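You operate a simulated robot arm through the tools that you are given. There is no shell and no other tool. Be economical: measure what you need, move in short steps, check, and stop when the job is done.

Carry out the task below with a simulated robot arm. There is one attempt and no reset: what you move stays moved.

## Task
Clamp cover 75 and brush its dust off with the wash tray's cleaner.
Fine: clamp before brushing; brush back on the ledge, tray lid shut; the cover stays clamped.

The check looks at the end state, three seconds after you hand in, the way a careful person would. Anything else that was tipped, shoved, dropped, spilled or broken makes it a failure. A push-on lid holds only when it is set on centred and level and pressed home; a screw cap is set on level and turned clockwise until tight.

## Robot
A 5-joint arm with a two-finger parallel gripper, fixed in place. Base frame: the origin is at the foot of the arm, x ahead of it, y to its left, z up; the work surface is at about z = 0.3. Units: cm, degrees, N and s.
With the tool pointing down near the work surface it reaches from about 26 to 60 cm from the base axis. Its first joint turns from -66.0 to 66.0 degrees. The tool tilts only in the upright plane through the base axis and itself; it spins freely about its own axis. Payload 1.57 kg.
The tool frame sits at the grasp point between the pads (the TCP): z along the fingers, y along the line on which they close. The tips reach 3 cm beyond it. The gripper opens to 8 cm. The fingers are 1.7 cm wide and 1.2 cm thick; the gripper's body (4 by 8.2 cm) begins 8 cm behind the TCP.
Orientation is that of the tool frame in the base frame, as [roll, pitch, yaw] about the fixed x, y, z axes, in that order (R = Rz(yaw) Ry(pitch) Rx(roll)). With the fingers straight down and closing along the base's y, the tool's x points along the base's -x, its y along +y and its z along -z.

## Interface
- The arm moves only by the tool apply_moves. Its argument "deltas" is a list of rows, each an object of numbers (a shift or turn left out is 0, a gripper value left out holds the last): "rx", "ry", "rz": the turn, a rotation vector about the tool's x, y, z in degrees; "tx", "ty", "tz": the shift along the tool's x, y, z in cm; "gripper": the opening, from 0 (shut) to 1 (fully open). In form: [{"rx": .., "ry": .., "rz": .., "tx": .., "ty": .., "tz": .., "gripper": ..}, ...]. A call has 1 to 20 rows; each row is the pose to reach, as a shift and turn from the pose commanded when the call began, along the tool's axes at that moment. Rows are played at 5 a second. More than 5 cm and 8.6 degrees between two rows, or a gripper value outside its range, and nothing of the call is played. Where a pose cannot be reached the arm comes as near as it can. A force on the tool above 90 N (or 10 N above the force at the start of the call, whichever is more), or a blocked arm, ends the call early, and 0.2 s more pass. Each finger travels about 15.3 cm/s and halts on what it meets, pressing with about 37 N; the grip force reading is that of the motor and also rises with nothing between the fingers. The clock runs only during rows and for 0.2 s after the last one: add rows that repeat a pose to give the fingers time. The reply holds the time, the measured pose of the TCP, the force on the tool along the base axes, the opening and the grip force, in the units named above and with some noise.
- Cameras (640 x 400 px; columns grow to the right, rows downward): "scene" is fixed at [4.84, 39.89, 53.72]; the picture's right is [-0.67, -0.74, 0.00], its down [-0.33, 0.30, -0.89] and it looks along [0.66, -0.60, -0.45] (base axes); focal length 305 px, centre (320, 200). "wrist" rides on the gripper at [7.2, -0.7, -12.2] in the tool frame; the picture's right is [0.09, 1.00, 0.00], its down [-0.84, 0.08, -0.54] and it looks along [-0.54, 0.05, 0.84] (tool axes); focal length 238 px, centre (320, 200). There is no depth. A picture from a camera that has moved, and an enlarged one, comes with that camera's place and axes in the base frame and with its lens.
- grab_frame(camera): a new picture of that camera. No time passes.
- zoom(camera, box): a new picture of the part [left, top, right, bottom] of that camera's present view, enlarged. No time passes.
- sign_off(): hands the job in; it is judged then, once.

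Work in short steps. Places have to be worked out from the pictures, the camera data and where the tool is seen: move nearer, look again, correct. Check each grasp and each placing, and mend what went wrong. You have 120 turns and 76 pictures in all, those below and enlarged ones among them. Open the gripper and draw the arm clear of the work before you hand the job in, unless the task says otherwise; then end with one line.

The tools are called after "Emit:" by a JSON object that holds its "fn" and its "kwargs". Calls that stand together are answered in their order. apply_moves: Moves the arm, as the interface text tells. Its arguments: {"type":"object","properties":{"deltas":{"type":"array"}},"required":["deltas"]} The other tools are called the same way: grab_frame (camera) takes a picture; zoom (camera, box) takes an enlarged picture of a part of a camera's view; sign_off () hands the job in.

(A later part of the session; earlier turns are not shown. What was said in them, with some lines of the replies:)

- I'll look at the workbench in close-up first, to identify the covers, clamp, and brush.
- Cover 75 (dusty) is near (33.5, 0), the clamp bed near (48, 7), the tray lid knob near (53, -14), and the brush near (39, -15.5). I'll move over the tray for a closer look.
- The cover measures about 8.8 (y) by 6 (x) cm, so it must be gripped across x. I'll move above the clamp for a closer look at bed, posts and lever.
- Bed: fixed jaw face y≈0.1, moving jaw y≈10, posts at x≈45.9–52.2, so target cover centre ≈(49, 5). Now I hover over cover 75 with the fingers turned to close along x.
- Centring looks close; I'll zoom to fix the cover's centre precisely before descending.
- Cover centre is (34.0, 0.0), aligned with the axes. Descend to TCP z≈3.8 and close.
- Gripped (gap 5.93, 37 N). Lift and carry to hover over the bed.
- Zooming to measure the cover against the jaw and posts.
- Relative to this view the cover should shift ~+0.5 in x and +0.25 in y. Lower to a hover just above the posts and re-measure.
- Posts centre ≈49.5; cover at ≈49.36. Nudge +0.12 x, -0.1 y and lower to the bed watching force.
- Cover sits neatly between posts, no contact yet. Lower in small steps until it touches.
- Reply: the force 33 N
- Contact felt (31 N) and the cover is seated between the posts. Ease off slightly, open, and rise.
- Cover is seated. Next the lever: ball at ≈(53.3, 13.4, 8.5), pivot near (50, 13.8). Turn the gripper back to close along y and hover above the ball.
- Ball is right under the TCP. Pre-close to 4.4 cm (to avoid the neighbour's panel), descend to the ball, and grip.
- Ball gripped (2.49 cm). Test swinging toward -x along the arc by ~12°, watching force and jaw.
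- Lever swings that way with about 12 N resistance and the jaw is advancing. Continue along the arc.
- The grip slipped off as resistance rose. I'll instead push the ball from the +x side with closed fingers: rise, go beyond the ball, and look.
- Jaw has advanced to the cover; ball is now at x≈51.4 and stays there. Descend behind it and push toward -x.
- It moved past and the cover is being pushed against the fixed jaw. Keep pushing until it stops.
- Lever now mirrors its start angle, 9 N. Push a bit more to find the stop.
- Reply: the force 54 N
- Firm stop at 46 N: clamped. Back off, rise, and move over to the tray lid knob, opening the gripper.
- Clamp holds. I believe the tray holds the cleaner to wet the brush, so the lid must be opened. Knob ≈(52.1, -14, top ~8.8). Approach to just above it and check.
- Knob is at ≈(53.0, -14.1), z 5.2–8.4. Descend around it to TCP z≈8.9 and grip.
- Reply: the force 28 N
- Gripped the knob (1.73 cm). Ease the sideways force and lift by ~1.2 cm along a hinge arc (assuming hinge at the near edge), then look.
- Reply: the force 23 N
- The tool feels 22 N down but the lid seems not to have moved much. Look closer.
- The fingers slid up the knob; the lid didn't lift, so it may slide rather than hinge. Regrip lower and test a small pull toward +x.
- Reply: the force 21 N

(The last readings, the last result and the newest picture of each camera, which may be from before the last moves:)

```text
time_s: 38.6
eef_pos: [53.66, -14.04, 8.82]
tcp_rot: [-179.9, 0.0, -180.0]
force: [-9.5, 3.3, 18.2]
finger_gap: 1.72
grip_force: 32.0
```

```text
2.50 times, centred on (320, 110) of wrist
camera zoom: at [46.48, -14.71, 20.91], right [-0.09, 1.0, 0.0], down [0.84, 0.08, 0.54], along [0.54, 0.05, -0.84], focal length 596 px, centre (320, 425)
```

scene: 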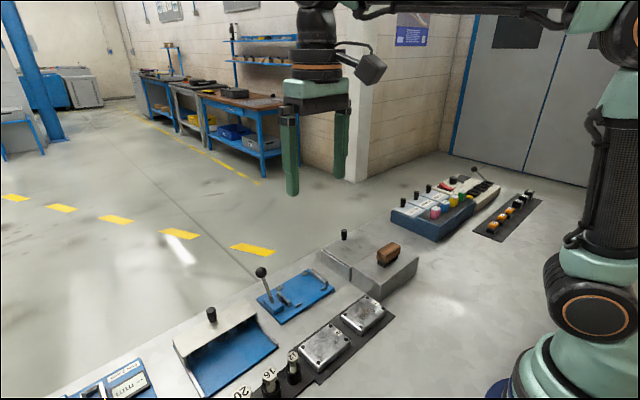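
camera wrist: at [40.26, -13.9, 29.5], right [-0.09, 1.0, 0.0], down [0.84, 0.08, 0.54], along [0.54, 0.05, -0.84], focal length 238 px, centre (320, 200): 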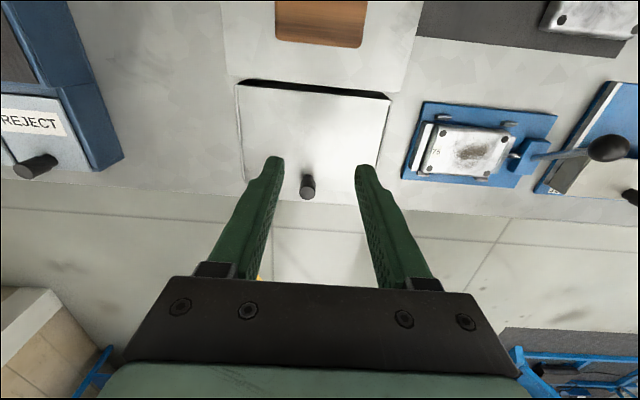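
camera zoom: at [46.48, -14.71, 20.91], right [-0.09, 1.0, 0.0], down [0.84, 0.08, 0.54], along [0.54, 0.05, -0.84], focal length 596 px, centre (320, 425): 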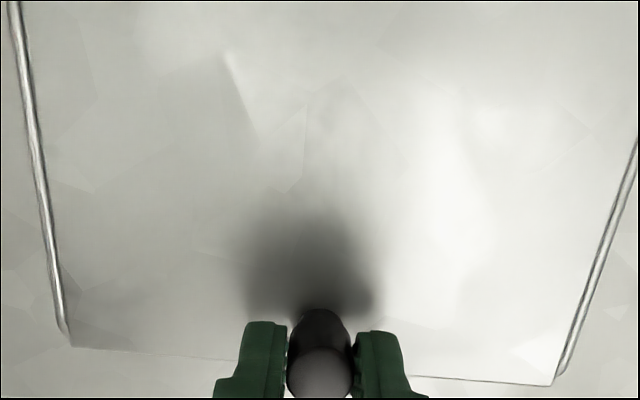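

Comparing views: in the second one the tray's far rim became visible, i.e. the lid had slid toward -x. So it's a sliding lid going under the ledge. Relieve the downward force and slide -x by 2 cm.

Emit:
{"fn": "apply_moves", "kwargs": {"deltas": [{"tz": -0.25, "tx": 0.5}, {"tz": -0.25, "tx": 1.2}, {"tz": -0.25, "tx": 1.9}, {"tz": -0.25, "tx": 2.6}, {"tz": -0.25, "tx": 2.6}]}}

Emit:
{"fn": "grab_frame", "kwargs": {"camera": "wrist"}}

Emit:
{"fn": "zoom", "kwargs": {"camera": "scene", "box": [310, 200, 430, 290]}}

```text
time_s: 39.8
eef_pos: [51.0, -14.06, 8.84]
tcp_rot: [179.9, -0.3, 179.9]
force: [0.0, 2.9, -17.4]
finger_gap: 1.76
grip_force: 32.6
```

```text
32 pictures are left
camera wrist: at [43.82, -14.72, 20.93], right [-0.09, 1.0, 0.0], down [0.84, 0.08, 0.54], along [0.54, 0.05, -0.84], focal length 238 px, centre (320, 200)
```

wrist: 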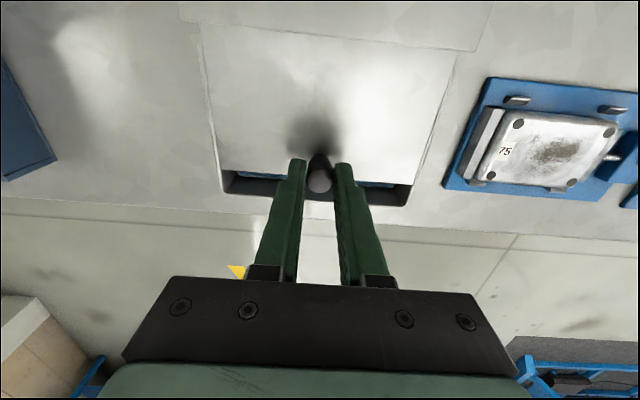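

```text
4.44 times, centred on (370, 245) of scene
camera zoom: at [4.85, 39.88, 53.72], right [-0.67, -0.74, 0.0], down [-0.33, 0.3, -0.89], along [0.66, -0.6, -0.45], focal length 1357 px, centre (98, 0)
```

zoom: 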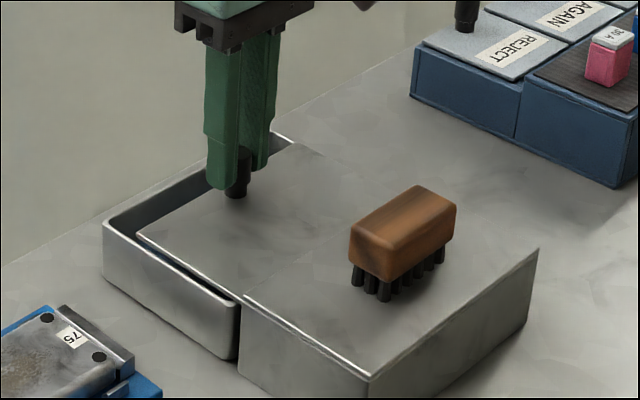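

It slides and reveals a blue bath. Slide on to x≈45.7.

Emit:
{"fn": "apply_moves", "kwargs": {"deltas": [{"tz": 0.15, "tx": 0.8}, {"tz": 0.15, "tx": 1.6}, {"tz": 0.15, "tx": 2.4}, {"tz": 0.15, "tx": 3.2}, {"tz": 0.15, "tx": 4}, {"tz": 0.15, "tx": 4.7}, {"tz": 0.15, "tx": 5.3}, {"tz": 0.15, "tx": 5.3}]}}

Emit:
{"fn": "zoom", "kwargs": {"camera": "scene", "box": [310, 200, 430, 290]}}

```text
time_s: 41.6
eef_pos: [45.87, -14.03, 8.87]
tcp_rot: [180.0, 0.1, 179.9]
force: [-0.5, -2.5, -3.4]
finger_gap: 1.74
grip_force: 32.2
```

```text
4.44 times, centred on (370, 245) of scene
camera zoom: at [4.84, 39.89, 53.72], right [-0.67, -0.74, 0.0], down [-0.33, 0.3, -0.89], along [0.66, -0.6, -0.45], focal length 1357 px, centre (98, 0)
```

zoom: 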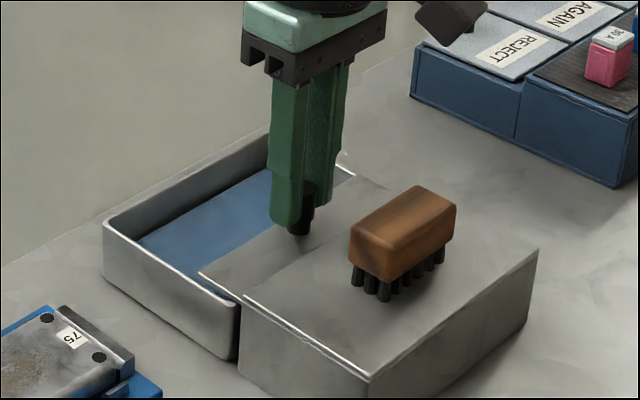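

Enough opening. Slide 0.5 more, release the knob, rise, and hover over the brush with the gripper fully open.

Emit:
{"fn": "apply_moves", "kwargs": {"deltas": [{"tx": 0.3}, {"tx": 0.5}, {"tx": 0.5, "gripper": 0.5}, {"tx": 0.5, "gripper": 0.5}, {"tx": 0.5, "tz": -4, "gripper": 0.5}, {"tx": 0.5, "tz": -8, "gripper": 1}, {"tx": 3.5, "tz": -8, "gripper": 1}, {"tx": 7, "tz": -8, "gripper": 1}, {"tx": 7, "tz": -8, "gripper": 1}]}}

Emit:
{"fn": "grab_frame", "kwargs": {"camera": "wrist"}}

Emit:
{"fn": "zoom", "kwargs": {"camera": "scene", "box": [310, 200, 430, 290]}}

```text
time_s: 43.6
eef_pos: [38.81, -13.77, 16.95]
tcp_rot: [-179.9, 0.0, 180.0]
force: [0.2, -0.5, -0.3]
finger_gap: 7.99
grip_force: 0.0
```

```text
29 pictures are left
camera wrist: at [31.63, -14.54, 29.01], right [-0.09, 1.0, 0.0], down [0.84, 0.08, 0.54], along [0.54, 0.05, -0.84], focal length 238 px, centre (320, 200)
```

wrist: 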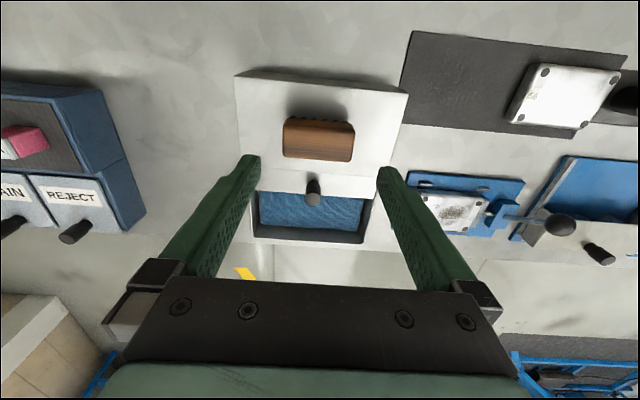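

```text
4.44 times, centred on (370, 245) of scene
camera zoom: at [4.84, 39.89, 53.72], right [-0.67, -0.74, 0.0], down [-0.33, 0.3, -0.89], along [0.66, -0.6, -0.45], focal length 1357 px, centre (98, 0)
```

zoom: 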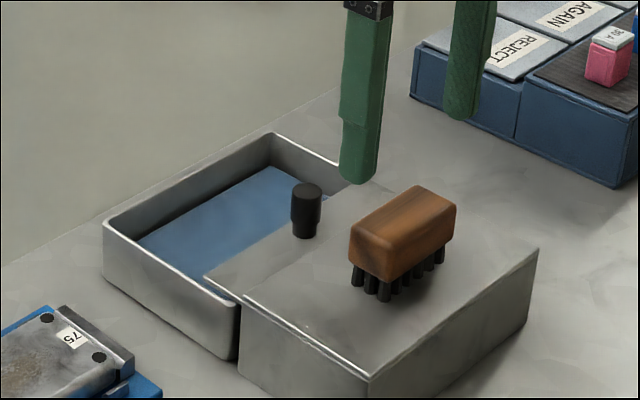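

Brush: centre ≈(38.4, -14.0), about 5.9 (y) × 3.3 (x), wood z≈7.3–9.5. Descend to TCP z≈10.4 and grip its ends.

Emit:
{"fn": "apply_moves", "kwargs": {"deltas": [{"tx": 0.35, "ty": -0.25, "tz": 2}, {"tx": 0.35, "ty": -0.25, "tz": 4.5}, {"tx": 0.35, "ty": -0.25, "tz": 6.5}, {"tx": 0.35, "ty": -0.25, "tz": 6.5, "gripper": 0.6}, {"tx": 0.35, "ty": -0.25, "tz": 6.5, "gripper": 0.5}, {"tx": 0.35, "ty": -0.25, "tz": 6.5, "gripper": 0.5}]}}

Emit:
{"fn": "zoom", "kwargs": {"camera": "scene", "box": [310, 200, 430, 290]}}

```text
time_s: 45.0
eef_pos: [38.58, -14.19, 10.42]
tcp_rot: [-179.9, 0.0, 180.0]
force: [-0.5, 0.8, 2.2]
finger_gap: 6.09
grip_force: 37.1
```

```text
4.44 times, centred on (370, 245) of scene
camera zoom: at [4.84, 39.89, 53.72], right [-0.67, -0.74, 0.0], down [-0.33, 0.3, -0.89], along [0.66, -0.6, -0.45], focal length 1357 px, centre (98, 0)
```

zoom: 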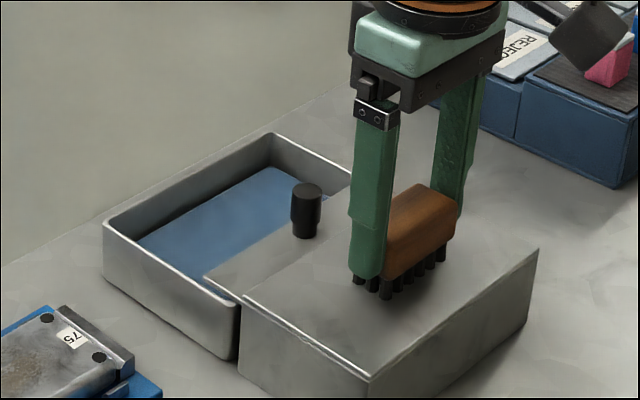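

Brush held (6.09 cm, 37 N). Lift, carry over the bath opening to x≈50.3, and check before dipping.

Emit:
{"fn": "apply_moves", "kwargs": {"deltas": [{"tz": -2}, {"tz": -5}, {"tz": -6}, {"tz": -6, "tx": -3}, {"tz": -6, "tx": -6}, {"tz": -6, "tx": -9}, {"tz": -6, "tx": -11.7}, {"tz": -5, "tx": -11.7}, {"tz": -2.5, "tx": -11.7}, {"tz": -2.5, "tx": -11.7}]}}

Emit:
{"fn": "grab_frame", "kwargs": {"camera": "wrist"}}

Emit:
{"fn": "zoom", "kwargs": {"camera": "scene", "box": [310, 200, 430, 290]}}

```text
time_s: 47.2
eef_pos: [50.32, -14.23, 12.69]
tcp_rot: [179.9, 0.0, -180.0]
force: [-0.1, -0.7, -0.4]
finger_gap: 6.11
grip_force: 37.1
```

```text
26 pictures are left
camera wrist: at [43.08, -14.91, 24.89], right [-0.09, 1.0, 0.0], down [0.84, 0.08, 0.54], along [0.54, 0.05, -0.84], focal length 238 px, centre (320, 200)
```

wrist: 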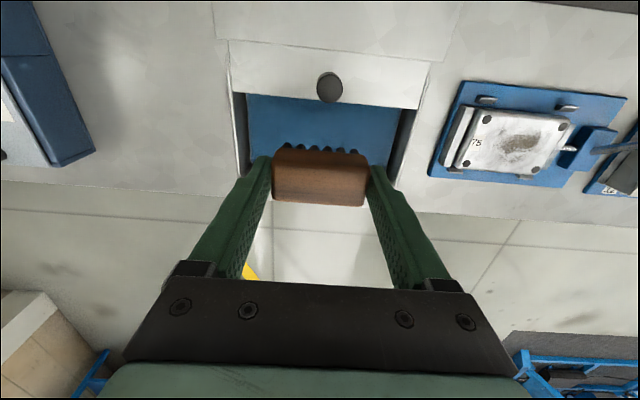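

```text
4.44 times, centred on (370, 245) of scene
camera zoom: at [4.84, 39.89, 53.72], right [-0.67, -0.74, 0.0], down [-0.33, 0.3, -0.89], along [0.66, -0.6, -0.45], focal length 1357 px, centre (98, 0)
```

zoom: 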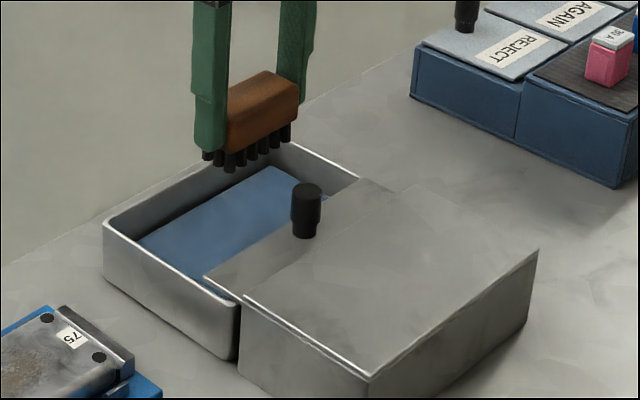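

Opening spans x≈46.4–52.6, y≈-20…-7.6. Shift to x≈49.7 and dip the bristles slowly.

Emit:
{"fn": "apply_moves", "kwargs": {"deltas": [{"tx": 0.6}, {"tx": 0.6, "tz": 1.5}, {"tx": 0.6, "tz": 3}, {"tx": 0.6, "tz": 4}, {"tx": 0.6, "tz": 4.8}, {"tx": 0.6, "tz": 5.3}, {"tx": 0.6, "tz": 5.7}, {"tx": 0.6, "tz": 5.7}]}}

Emit:
{"fn": "zoom", "kwargs": {"camera": "scene", "box": [310, 200, 430, 290]}}

```text
time_s: 49.0
eef_pos: [49.5, -14.23, 7.3]
tcp_rot: [-180.0, 0.0, 180.0]
force: [-0.9, 0.5, -1.3]
finger_gap: 6.07
grip_force: 37.0
```

```text
4.44 times, centred on (370, 245) of scene
camera zoom: at [4.84, 39.89, 53.72], right [-0.67, -0.74, 0.0], down [-0.33, 0.3, -0.89], along [0.66, -0.6, -0.45], focal length 1357 px, centre (98, 0)
```

zoom: 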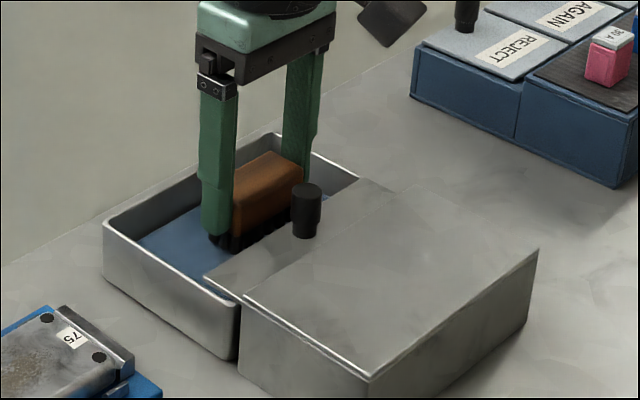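

Bristles look to be at/in the liquid with no contact force. Lower a bit further and dwell.

Emit:
{"fn": "apply_moves", "kwargs": {"deltas": [{"tz": 0.4}, {"tz": 0.8}, {"tz": 1.1}, {"tz": 1.1}, {"tz": 1.1}, {"tz": 1.1}]}}

Emit:
{"fn": "zoom", "kwargs": {"camera": "scene", "box": [320, 225, 380, 275]}}

```text
time_s: 50.4
eef_pos: [49.76, -14.25, 6.34]
tcp_rot: [-179.9, 0.4, -180.0]
force: [2.1, 7.9, 28.8]
finger_gap: 6.09
grip_force: 36.8
```

```text
8.00 times, centred on (350, 250) of scene
camera zoom: at [4.82, 39.89, 53.72], right [-0.67, -0.74, 0.0], down [-0.33, 0.3, -0.89], along [0.66, -0.6, -0.45], focal length 2443 px, centre (80, -200)
```

zoom: 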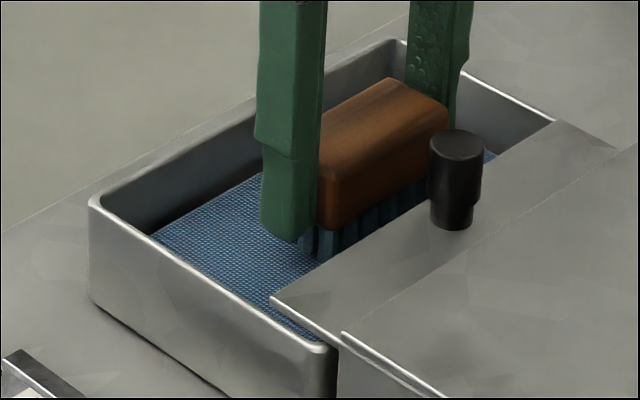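

The bath holds a wet blue pad; the bristles pressed on it (29 N) and turned blue. Lift and carry over the clamped cover, hovering just above.

Emit:
{"fn": "apply_moves", "kwargs": {"deltas": [{"tz": -2}, {"tz": -5}, {"tz": -8}, {"tz": -8, "ty": 3.5, "tx": 0.1}, {"tz": -8, "ty": 7.5, "tx": 0.2}, {"tz": -8, "ty": 11.5, "tx": 0.2}, {"tz": -8, "ty": 15.5, "tx": 0.2}, {"tz": -8, "ty": 18.6, "tx": 0.2}, {"tz": -5, "ty": 18.6, "tx": 0.2}, {"tz": -3, "ty": 18.6, "tx": 0.2}, {"tz": -3, "ty": 18.6, "tx": 0.2}]}}

Emit:
{"fn": "zoom", "kwargs": {"camera": "scene", "box": [240, 220, 360, 320]}}

Emit:
{"fn": "grab_frame", "kwargs": {"camera": "wrist"}}

```text
time_s: 52.8
eef_pos: [49.5, 4.36, 8.84]
tcp_rot: [-180.0, 0.0, -179.9]
force: [0.0, 0.0, -1.1]
finger_gap: 6.12
grip_force: 36.6
```

```text
4.00 times, centred on (300, 270) of scene
camera zoom: at [4.84, 39.89, 53.72], right [-0.67, -0.74, 0.0], down [-0.33, 0.3, -0.89], along [0.66, -0.6, -0.45], focal length 1222 px, centre (400, -80)
```

zoom: 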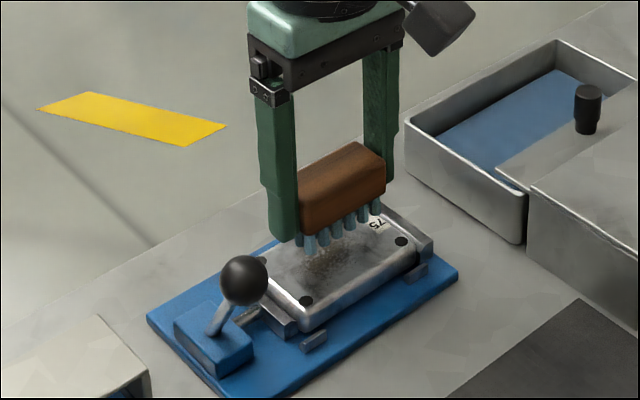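

```text
21 pictures are left
camera wrist: at [42.25, 3.7, 20.93], right [-0.09, 1.0, 0.0], down [0.84, 0.08, 0.54], along [0.54, 0.05, -0.84], focal length 238 px, centre (320, 200)
```

wrist: 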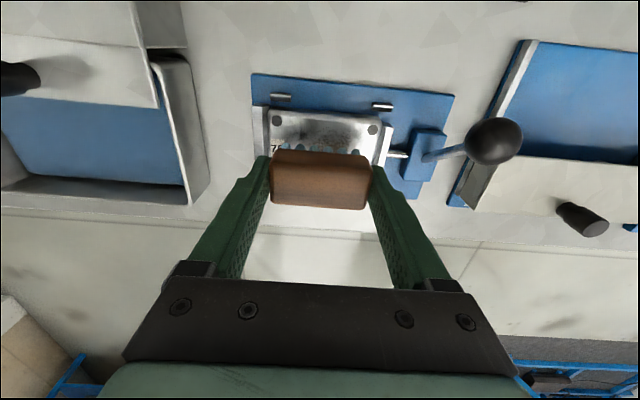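

Bristles wet and brush centred over the dust. Lower to touch.

Emit:
{"fn": "apply_moves", "kwargs": {"deltas": [{"tz": 0.6}, {"tz": 1.1}, {"tz": 1.5}, {"tz": 1.8}, {"tz": 1.8}]}}

```text
time_s: 54.0
eef_pos: [49.43, 4.37, 7.23]
tcp_rot: [180.0, 0.1, -180.0]
force: [-0.6, -0.1, 0.1]
finger_gap: 6.08
grip_force: 37.3
```

Emit:
{"fn": "apply_moves", "kwargs": {"deltas": [{"tz": 0.15}, {"tz": 0.3}, {"tz": 0.45}, {"tz": 0.45}]}}

```text
time_s: 55.0
eef_pos: [49.28, 4.24, 6.69]
tcp_rot: [-179.9, -0.1, -179.9]
force: [0.1, -0.4, -1.8]
finger_gap: 6.1
grip_force: 37.4
```

Emit:
{"fn": "apply_moves", "kwargs": {"deltas": [{"tz": 0.15}, {"tz": 0.3}, {"tz": 0.4}, {"tz": 0.4}]}}

Emit:
{"fn": "zoom", "kwargs": {"camera": "scene", "box": [270, 240, 350, 305]}}

```text
time_s: 56.0
eef_pos: [49.58, 4.5, 6.66]
tcp_rot: [-179.9, 0.4, 180.0]
force: [-6.3, -3.9, 32.0]
finger_gap: 6.11
grip_force: 37.2
```

```text
6.15 times, centred on (310, 272) of scene
camera zoom: at [4.82, 39.89, 53.72], right [-0.67, -0.74, 0.0], down [-0.33, 0.3, -0.89], along [0.66, -0.6, -0.45], focal length 1879 px, centre (382, -246)
```

zoom: 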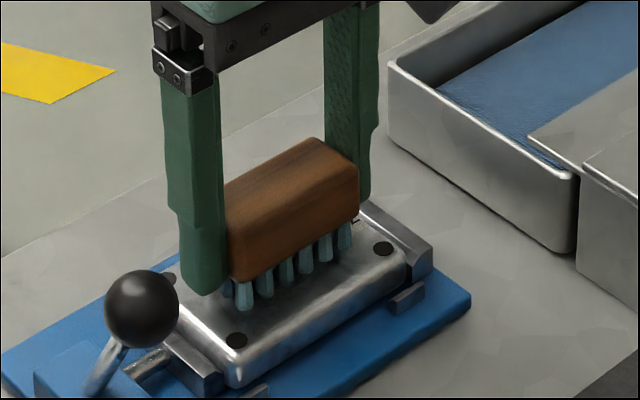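

Contact at 32 N. Ease to lighter pressure and scrub back and forth along x.

Emit:
{"fn": "apply_moves", "kwargs": {"deltas": [{"tz": -0.2}, {"tz": -0.2, "tx": 0.8}, {"tz": -0.2, "tx": 1.6}, {"tz": -0.2, "tx": 0.8}, {"tz": -0.2, "tx": 0}, {"tz": -0.2, "tx": -0.8}, {"tz": -0.2, "tx": -1.6}, {"tz": -0.2, "tx": -0.8}, {"tz": -0.2, "tx": 0}, {"tz": -0.2, "tx": 0.8}, {"tz": -0.2, "tx": 1.6}, {"tz": -0.2, "tx": 0.8}, {"tz": -0.2, "tx": 0}, {"tz": -0.2, "tx": -0.8}, {"tz": -0.2, "tx": -1.6}, {"tz": -0.2, "tx": -0.8}, {"tz": -0.2, "tx": 0}, {"tz": -0.2, "tx": 0}]}}

Emit:
{"fn": "zoom", "kwargs": {"camera": "scene", "box": [270, 240, 350, 305]}}

```text
time_s: 59.8
eef_pos: [49.37, 4.3, 6.63]
tcp_rot: [180.0, 0.1, -180.0]
force: [1.7, -1.1, 3.8]
finger_gap: 6.08
grip_force: 36.9
```

```text
6.15 times, centred on (310, 272) of scene
camera zoom: at [4.84, 39.89, 53.72], right [-0.67, -0.74, 0.0], down [-0.33, 0.3, -0.89], along [0.66, -0.6, -0.45], focal length 1879 px, centre (382, -246)
```

zoom: 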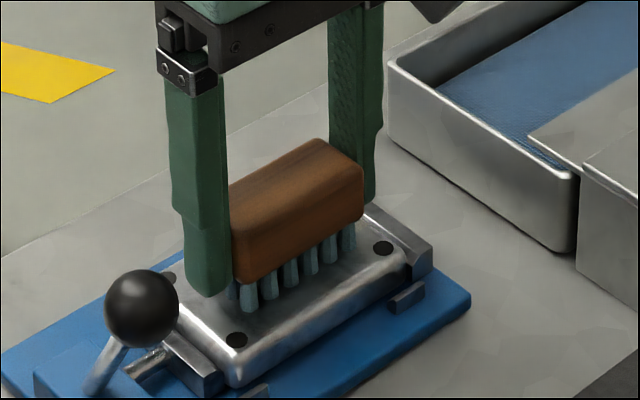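

Lift up a bit to inspect the surface.

Emit:
{"fn": "apply_moves", "kwargs": {"deltas": [{"tz": -2}, {"tz": -5}, {"tz": -8}, {"tz": -8, "tx": -1.5}, {"tz": -8, "tx": -1.5}]}}

Emit:
{"fn": "zoom", "kwargs": {"camera": "scene", "box": [270, 240, 350, 305]}}

```text
time_s: 61.0
eef_pos: [50.88, 4.4, 14.7]
tcp_rot: [-180.0, 0.1, -180.0]
force: [0.0, -0.7, -0.6]
finger_gap: 6.08
grip_force: 36.6
```

```text
6.15 times, centred on (310, 272) of scene
camera zoom: at [4.84, 39.89, 53.72], right [-0.67, -0.74, 0.0], down [-0.33, 0.3, -0.89], along [0.66, -0.6, -0.45], focal length 1879 px, centre (382, -246)
```

zoom: 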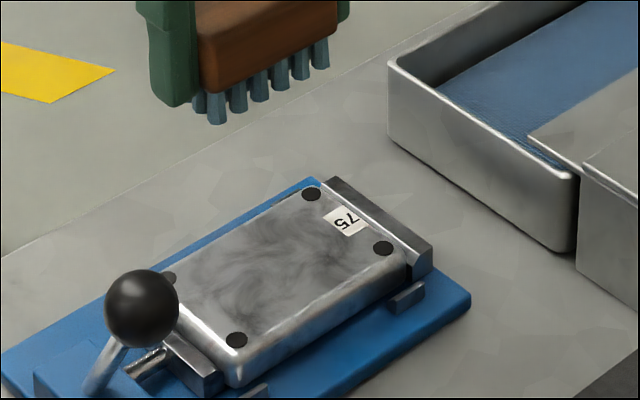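

Dust gone; the cover matches the clean one's finish. Carry the brush back over the ledge and lower to near contact.

Emit:
{"fn": "apply_moves", "kwargs": {"deltas": [{"tz": -2}, {"tz": -2, "tx": 2, "ty": -3}, {"tz": -2, "tx": 4, "ty": -6}, {"tz": -2, "tx": 6, "ty": -9}, {"tz": -2, "tx": 8, "ty": -12}, {"tz": -2, "tx": 10, "ty": -15}, {"tz": -2, "tx": 12.3, "ty": -18.5}, {"tz": 1, "tx": 12.3, "ty": -18.5}, {"tz": 3.3, "tx": 12.3, "ty": -18.5}, {"tz": 3.3, "tx": 12.3, "ty": -18.5}]}}

Emit:
{"fn": "zoom", "kwargs": {"camera": "scene", "box": [310, 200, 430, 290]}}

```text
time_s: 63.2
eef_pos: [38.48, -14.17, 11.24]
tcp_rot: [-180.0, 0.0, 179.9]
force: [-0.6, 0.5, 0.4]
finger_gap: 6.1
grip_force: 36.9
```

```text
4.44 times, centred on (370, 245) of scene
camera zoom: at [4.84, 39.89, 53.72], right [-0.67, -0.74, 0.0], down [-0.33, 0.3, -0.89], along [0.66, -0.6, -0.45], focal length 1357 px, centre (98, 0)
```

zoom: 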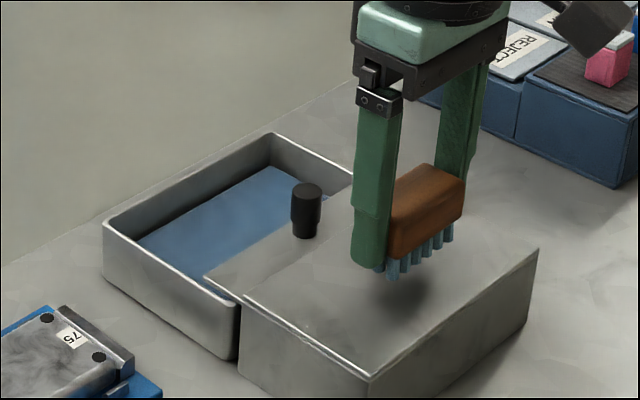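

Bristles are about 0.8 cm above the ledge. Lower gently to contact.

Emit:
{"fn": "apply_moves", "kwargs": {"deltas": [{"tz": 0.3}, {"tz": 0.55}, {"tz": 0.75}, {"tz": 0.85}, {"tz": 0.85}]}}

```text
time_s: 64.4
eef_pos: [38.47, -14.19, 10.42]
tcp_rot: [-180.0, 0.1, 180.0]
force: [0.6, -0.2, -0.1]
finger_gap: 6.11
grip_force: 37.0
```

Emit:
{"fn": "apply_moves", "kwargs": {"deltas": [{"tz": 0.1}, {"tz": 0.2}, {"tz": 0.3}, {"tz": 0.3}]}}

```text
time_s: 65.4
eef_pos: [38.66, -14.26, 10.11]
tcp_rot: [180.0, 0.0, -180.0]
force: [-0.2, -0.2, -0.1]
finger_gap: 6.09
grip_force: 37.1
```

Emit:
{"fn": "apply_moves", "kwargs": {"deltas": [{"tz": 0.1}, {"tz": 0.2}, {"tz": 0.3}, {"tz": 0.3}]}}

Emit:
{"fn": "zoom", "kwargs": {"camera": "scene", "box": [350, 220, 430, 280]}}

```text
time_s: 66.4
eef_pos: [38.62, -14.2, 9.81]
tcp_rot: [-180.0, -0.1, 180.0]
force: [0.3, 0.3, 0.1]
finger_gap: 6.09
grip_force: 37.1
```

```text
6.67 times, centred on (390, 250) of scene
camera zoom: at [4.84, 39.89, 53.72], right [-0.67, -0.74, 0.0], down [-0.33, 0.3, -0.89], along [0.66, -0.6, -0.45], focal length 2036 px, centre (-147, -133)
```

zoom: 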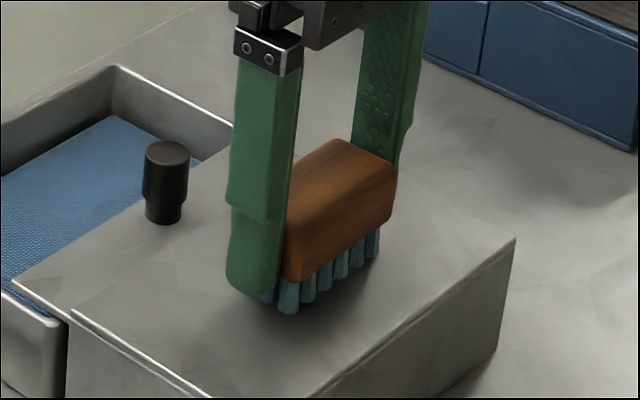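

Still a small gap (brush had slid up in the grip). Continue down in small steps.

Emit:
{"fn": "apply_moves", "kwargs": {"deltas": [{"tz": 0.1}, {"tz": 0.2}, {"tz": 0.25}, {"tz": 0.25}]}}

```text
time_s: 67.4
eef_pos: [38.66, -14.2, 9.68]
tcp_rot: [-180.0, 0.1, 179.9]
force: [-2.2, 0.2, 4.2]
finger_gap: 6.09
grip_force: 36.6
```

Touching (4 N). Release and rise.

Emit:
{"fn": "apply_moves", "kwargs": {"deltas": [{"gripper": 0.85}, {"gripper": 1}, {"gripper": 1}, {"gripper": 1, "tz": -2}, {"gripper": 1, "tz": -5}, {"gripper": 1, "tz": -7.5}, {"gripper": 1, "tz": -7.5, "tx": -3.5}, {"gripper": 0.6, "tz": -7.5, "tx": -6}, {"gripper": 0.6, "tz": -7.5, "tx": -6}]}}

Emit:
{"fn": "grab_frame", "kwargs": {"camera": "wrist"}}

Emit:
{"fn": "zoom", "kwargs": {"camera": "scene", "box": [310, 200, 430, 290]}}

```text
time_s: 69.4
eef_pos: [44.7, -14.08, 17.27]
tcp_rot: [-180.0, -0.1, 180.0]
force: [0.6, 0.9, -0.2]
finger_gap: 4.78
grip_force: 0.1
```

```text
15 pictures are left
camera wrist: at [37.47, -14.76, 29.24], right [-0.09, 1.0, 0.0], down [0.84, 0.08, 0.54], along [0.54, 0.05, -0.84], focal length 238 px, centre (320, 200)
```

wrist: 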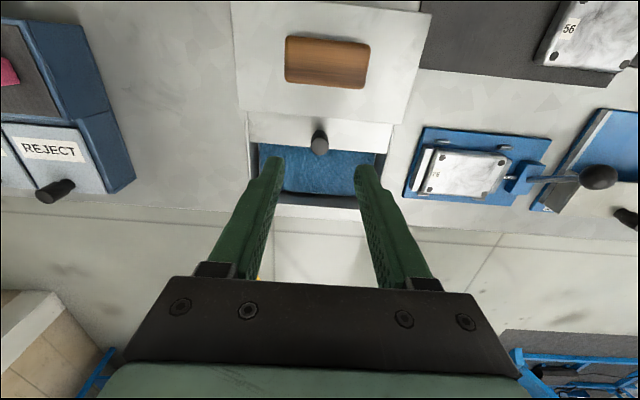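

```text
4.44 times, centred on (370, 245) of scene
camera zoom: at [4.84, 39.89, 53.72], right [-0.67, -0.74, 0.0], down [-0.33, 0.3, -0.89], along [0.66, -0.6, -0.45], focal length 1357 px, centre (98, 0)
```

zoom: 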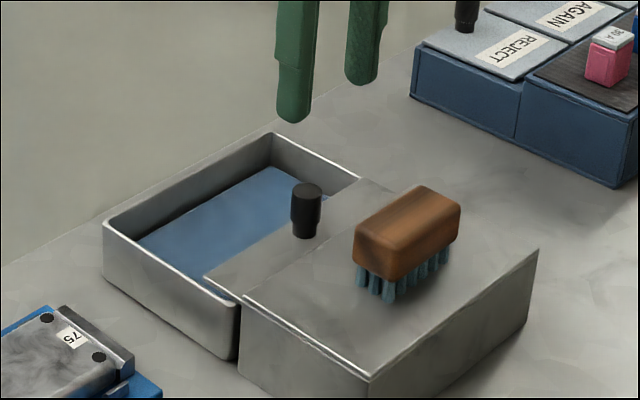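

Brush stands upright on the ledge. Now grip the knob (≈45.0, -14.1) again.

Emit:
{"fn": "apply_moves", "kwargs": {"deltas": [{"tx": -0.4, "tz": 3, "gripper": 0.5}, {"tx": -0.4, "tz": 6, "gripper": 0.5}, {"tx": -0.4, "tz": 8.2, "gripper": 0.5}, {"tx": -0.4, "tz": 8.2, "gripper": 0}, {"tx": -0.4, "tz": 8.2, "gripper": 0}, {"tx": -0.4, "tz": 8.2, "gripper": 0}]}}

```text
time_s: 70.8
eef_pos: [45.07, -13.91, 8.92]
tcp_rot: [180.0, -0.1, -179.9]
force: [-0.7, 31.4, 6.6]
finger_gap: 1.73
grip_force: 32.4
```

Gripped. Ease sideways load, and slide the lid toward +x.

Emit:
{"fn": "apply_moves", "kwargs": {"deltas": [{"ty": 0.2}, {"ty": 0.2, "tx": -0.8}, {"ty": 0.2, "tx": -1.6}, {"ty": 0.2, "tx": -2.4}, {"ty": 0.2, "tx": -3.2}, {"ty": 0.2, "tx": -4}, {"ty": 0.2, "tx": -4.8}, {"ty": 0.2, "tx": -5.6}, {"ty": 0.2, "tx": -6.4}, {"ty": 0.2, "tx": -7.2}, {"ty": 0.2, "tx": -7.7}, {"ty": 0.2, "tx": -7.7}]}}

Emit:
{"fn": "zoom", "kwargs": {"camera": "scene", "box": [310, 200, 430, 290]}}

```text
time_s: 73.4
eef_pos: [52.74, -14.03, 8.84]
tcp_rot: [-180.0, 0.1, 179.9]
force: [-0.6, 13.5, 12.0]
finger_gap: 1.76
grip_force: 32.5
```

```text
4.44 times, centred on (370, 245) of scene
camera zoom: at [4.83, 39.89, 53.72], right [-0.67, -0.74, 0.0], down [-0.33, 0.3, -0.89], along [0.66, -0.6, -0.45], focal length 1357 px, centre (98, 0)
```

zoom: 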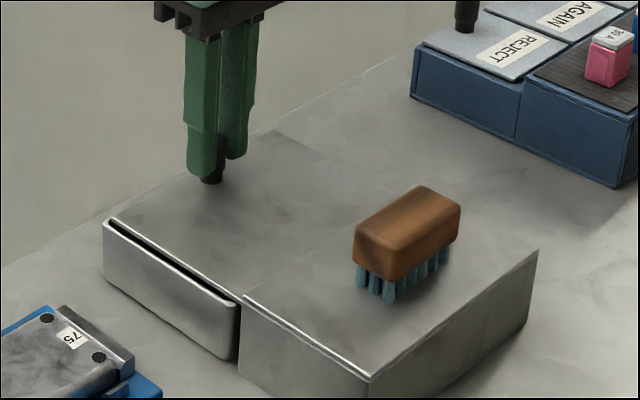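

Nearly shut; pull on to the stop.

Emit:
{"fn": "apply_moves", "kwargs": {"deltas": [{"tx": -0.3, "tz": -0.1}, {"tx": -0.6, "tz": -0.1}, {"tx": -0.9, "tz": -0.1}, {"tx": -0.9, "tz": -0.1}]}}

Emit:
{"fn": "zoom", "kwargs": {"camera": "wrist", "box": [200, 30, 440, 190]}}

```text
time_s: 74.4
eef_pos: [53.35, -13.95, 8.98]
tcp_rot: [179.9, -0.6, 179.9]
force: [-21.1, 4.7, 8.8]
finger_gap: 1.72
grip_force: 32.3
```

```text
2.50 times, centred on (320, 110) of wrist
camera zoom: at [46.26, -14.73, 21.05], right [-0.09, 1.0, 0.0], down [0.84, 0.07, 0.53], along [0.53, 0.05, -0.85], focal length 596 px, centre (320, 425)
```

zoom: 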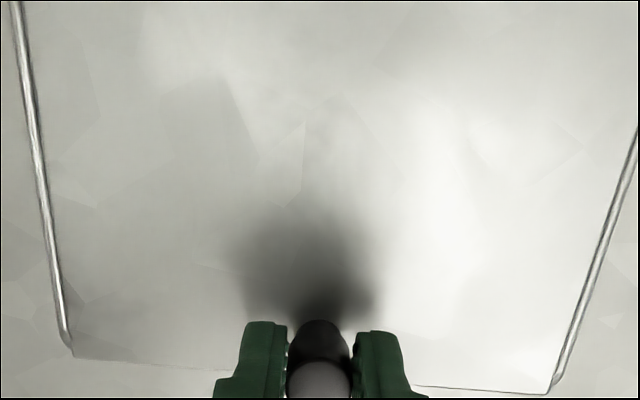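

At the stop (21 N), lid covers the far rim as at the start. Release, rise straight up, and retreat.

Emit:
{"fn": "apply_moves", "kwargs": {"deltas": [{"tx": 0.3, "gripper": 0.3}, {"tx": 0.3, "gripper": 0.5}, {"tx": 0.3, "gripper": 0.5}, {"tx": 0.3, "tz": -4, "gripper": 0.5}, {"tx": 0.3, "tz": -9, "gripper": 0.5}, {"tx": 3, "tz": -13, "gripper": 1}, {"tx": 7, "tz": -15, "gripper": 1}, {"tx": 11, "tz": -17, "gripper": 1}, {"tx": 13, "tz": -18, "ty": 3, "gripper": 1}, {"tx": 13, "tz": -18, "ty": 3, "gripper": 1}]}}

Emit:
{"fn": "grab_frame", "kwargs": {"camera": "wrist"}}

Emit:
{"fn": "zoom", "kwargs": {"camera": "scene", "box": [230, 200, 430, 325]}}

```text
time_s: 76.6
eef_pos: [40.61, -11.06, 27.04]
tcp_rot: [-180.0, 0.0, -180.0]
force: [-0.3, 1.3, 0.6]
finger_gap: 8.02
grip_force: 0.1
```

```text
11 pictures are left
camera wrist: at [33.37, -11.77, 39.04], right [-0.09, 1.0, 0.0], down [0.84, 0.08, 0.54], along [0.54, 0.05, -0.84], focal length 238 px, centre (320, 200)
```

wrist: 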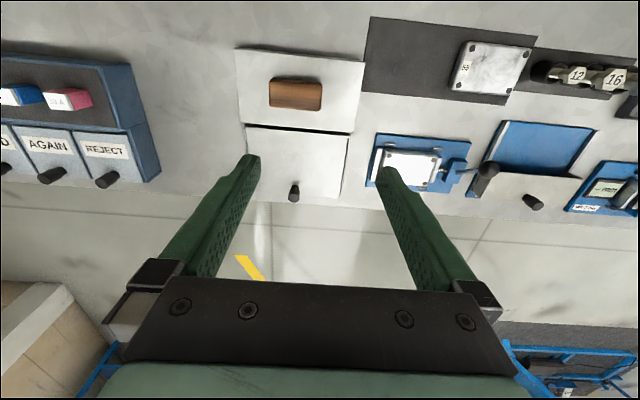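

```text
3.20 times, centred on (330, 262) of scene
camera zoom: at [4.84, 39.89, 53.72], right [-0.67, -0.74, 0.0], down [-0.33, 0.3, -0.89], along [0.66, -0.6, -0.45], focal length 977 px, centre (288, 0)
```

zoom: 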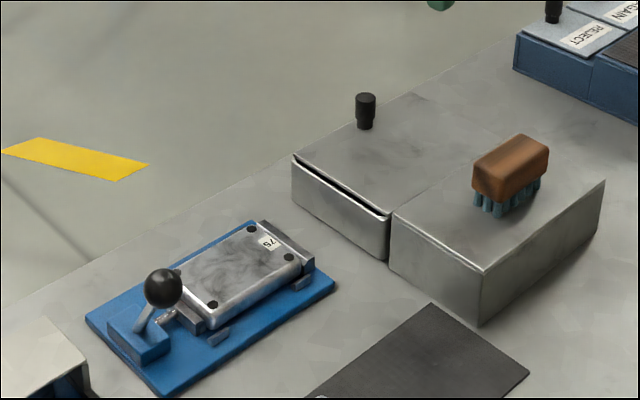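

One last close check of the cover surface and the clamp.

Emit:
{"fn": "zoom", "kwargs": {"camera": "scene", "box": [255, 260, 335, 320]}}

```text
6.67 times, centred on (295, 290) of scene
camera zoom: at [4.84, 39.89, 53.72], right [-0.67, -0.74, 0.0], down [-0.33, 0.3, -0.89], along [0.66, -0.6, -0.45], focal length 2036 px, centre (487, -400)
```

zoom: 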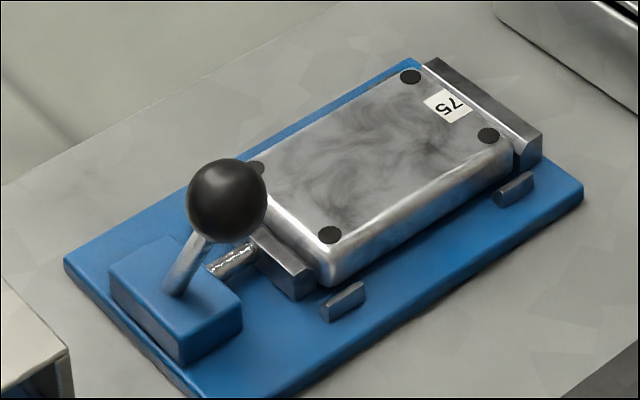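

The cover is clean and clamped between the jaws, the brush is on the ledge, the lid is shut, and the arm is clear. I'm handing in.

Emit:
{"fn": "sign_off", "kwargs": {}}

```text
The job is handed in.
```

I clamped cover 75, then brushed the dust off with the brush wetted on the wash tray's pad. The brush is back on the ledge, the tray lid is shut, and the cover is still clamped.
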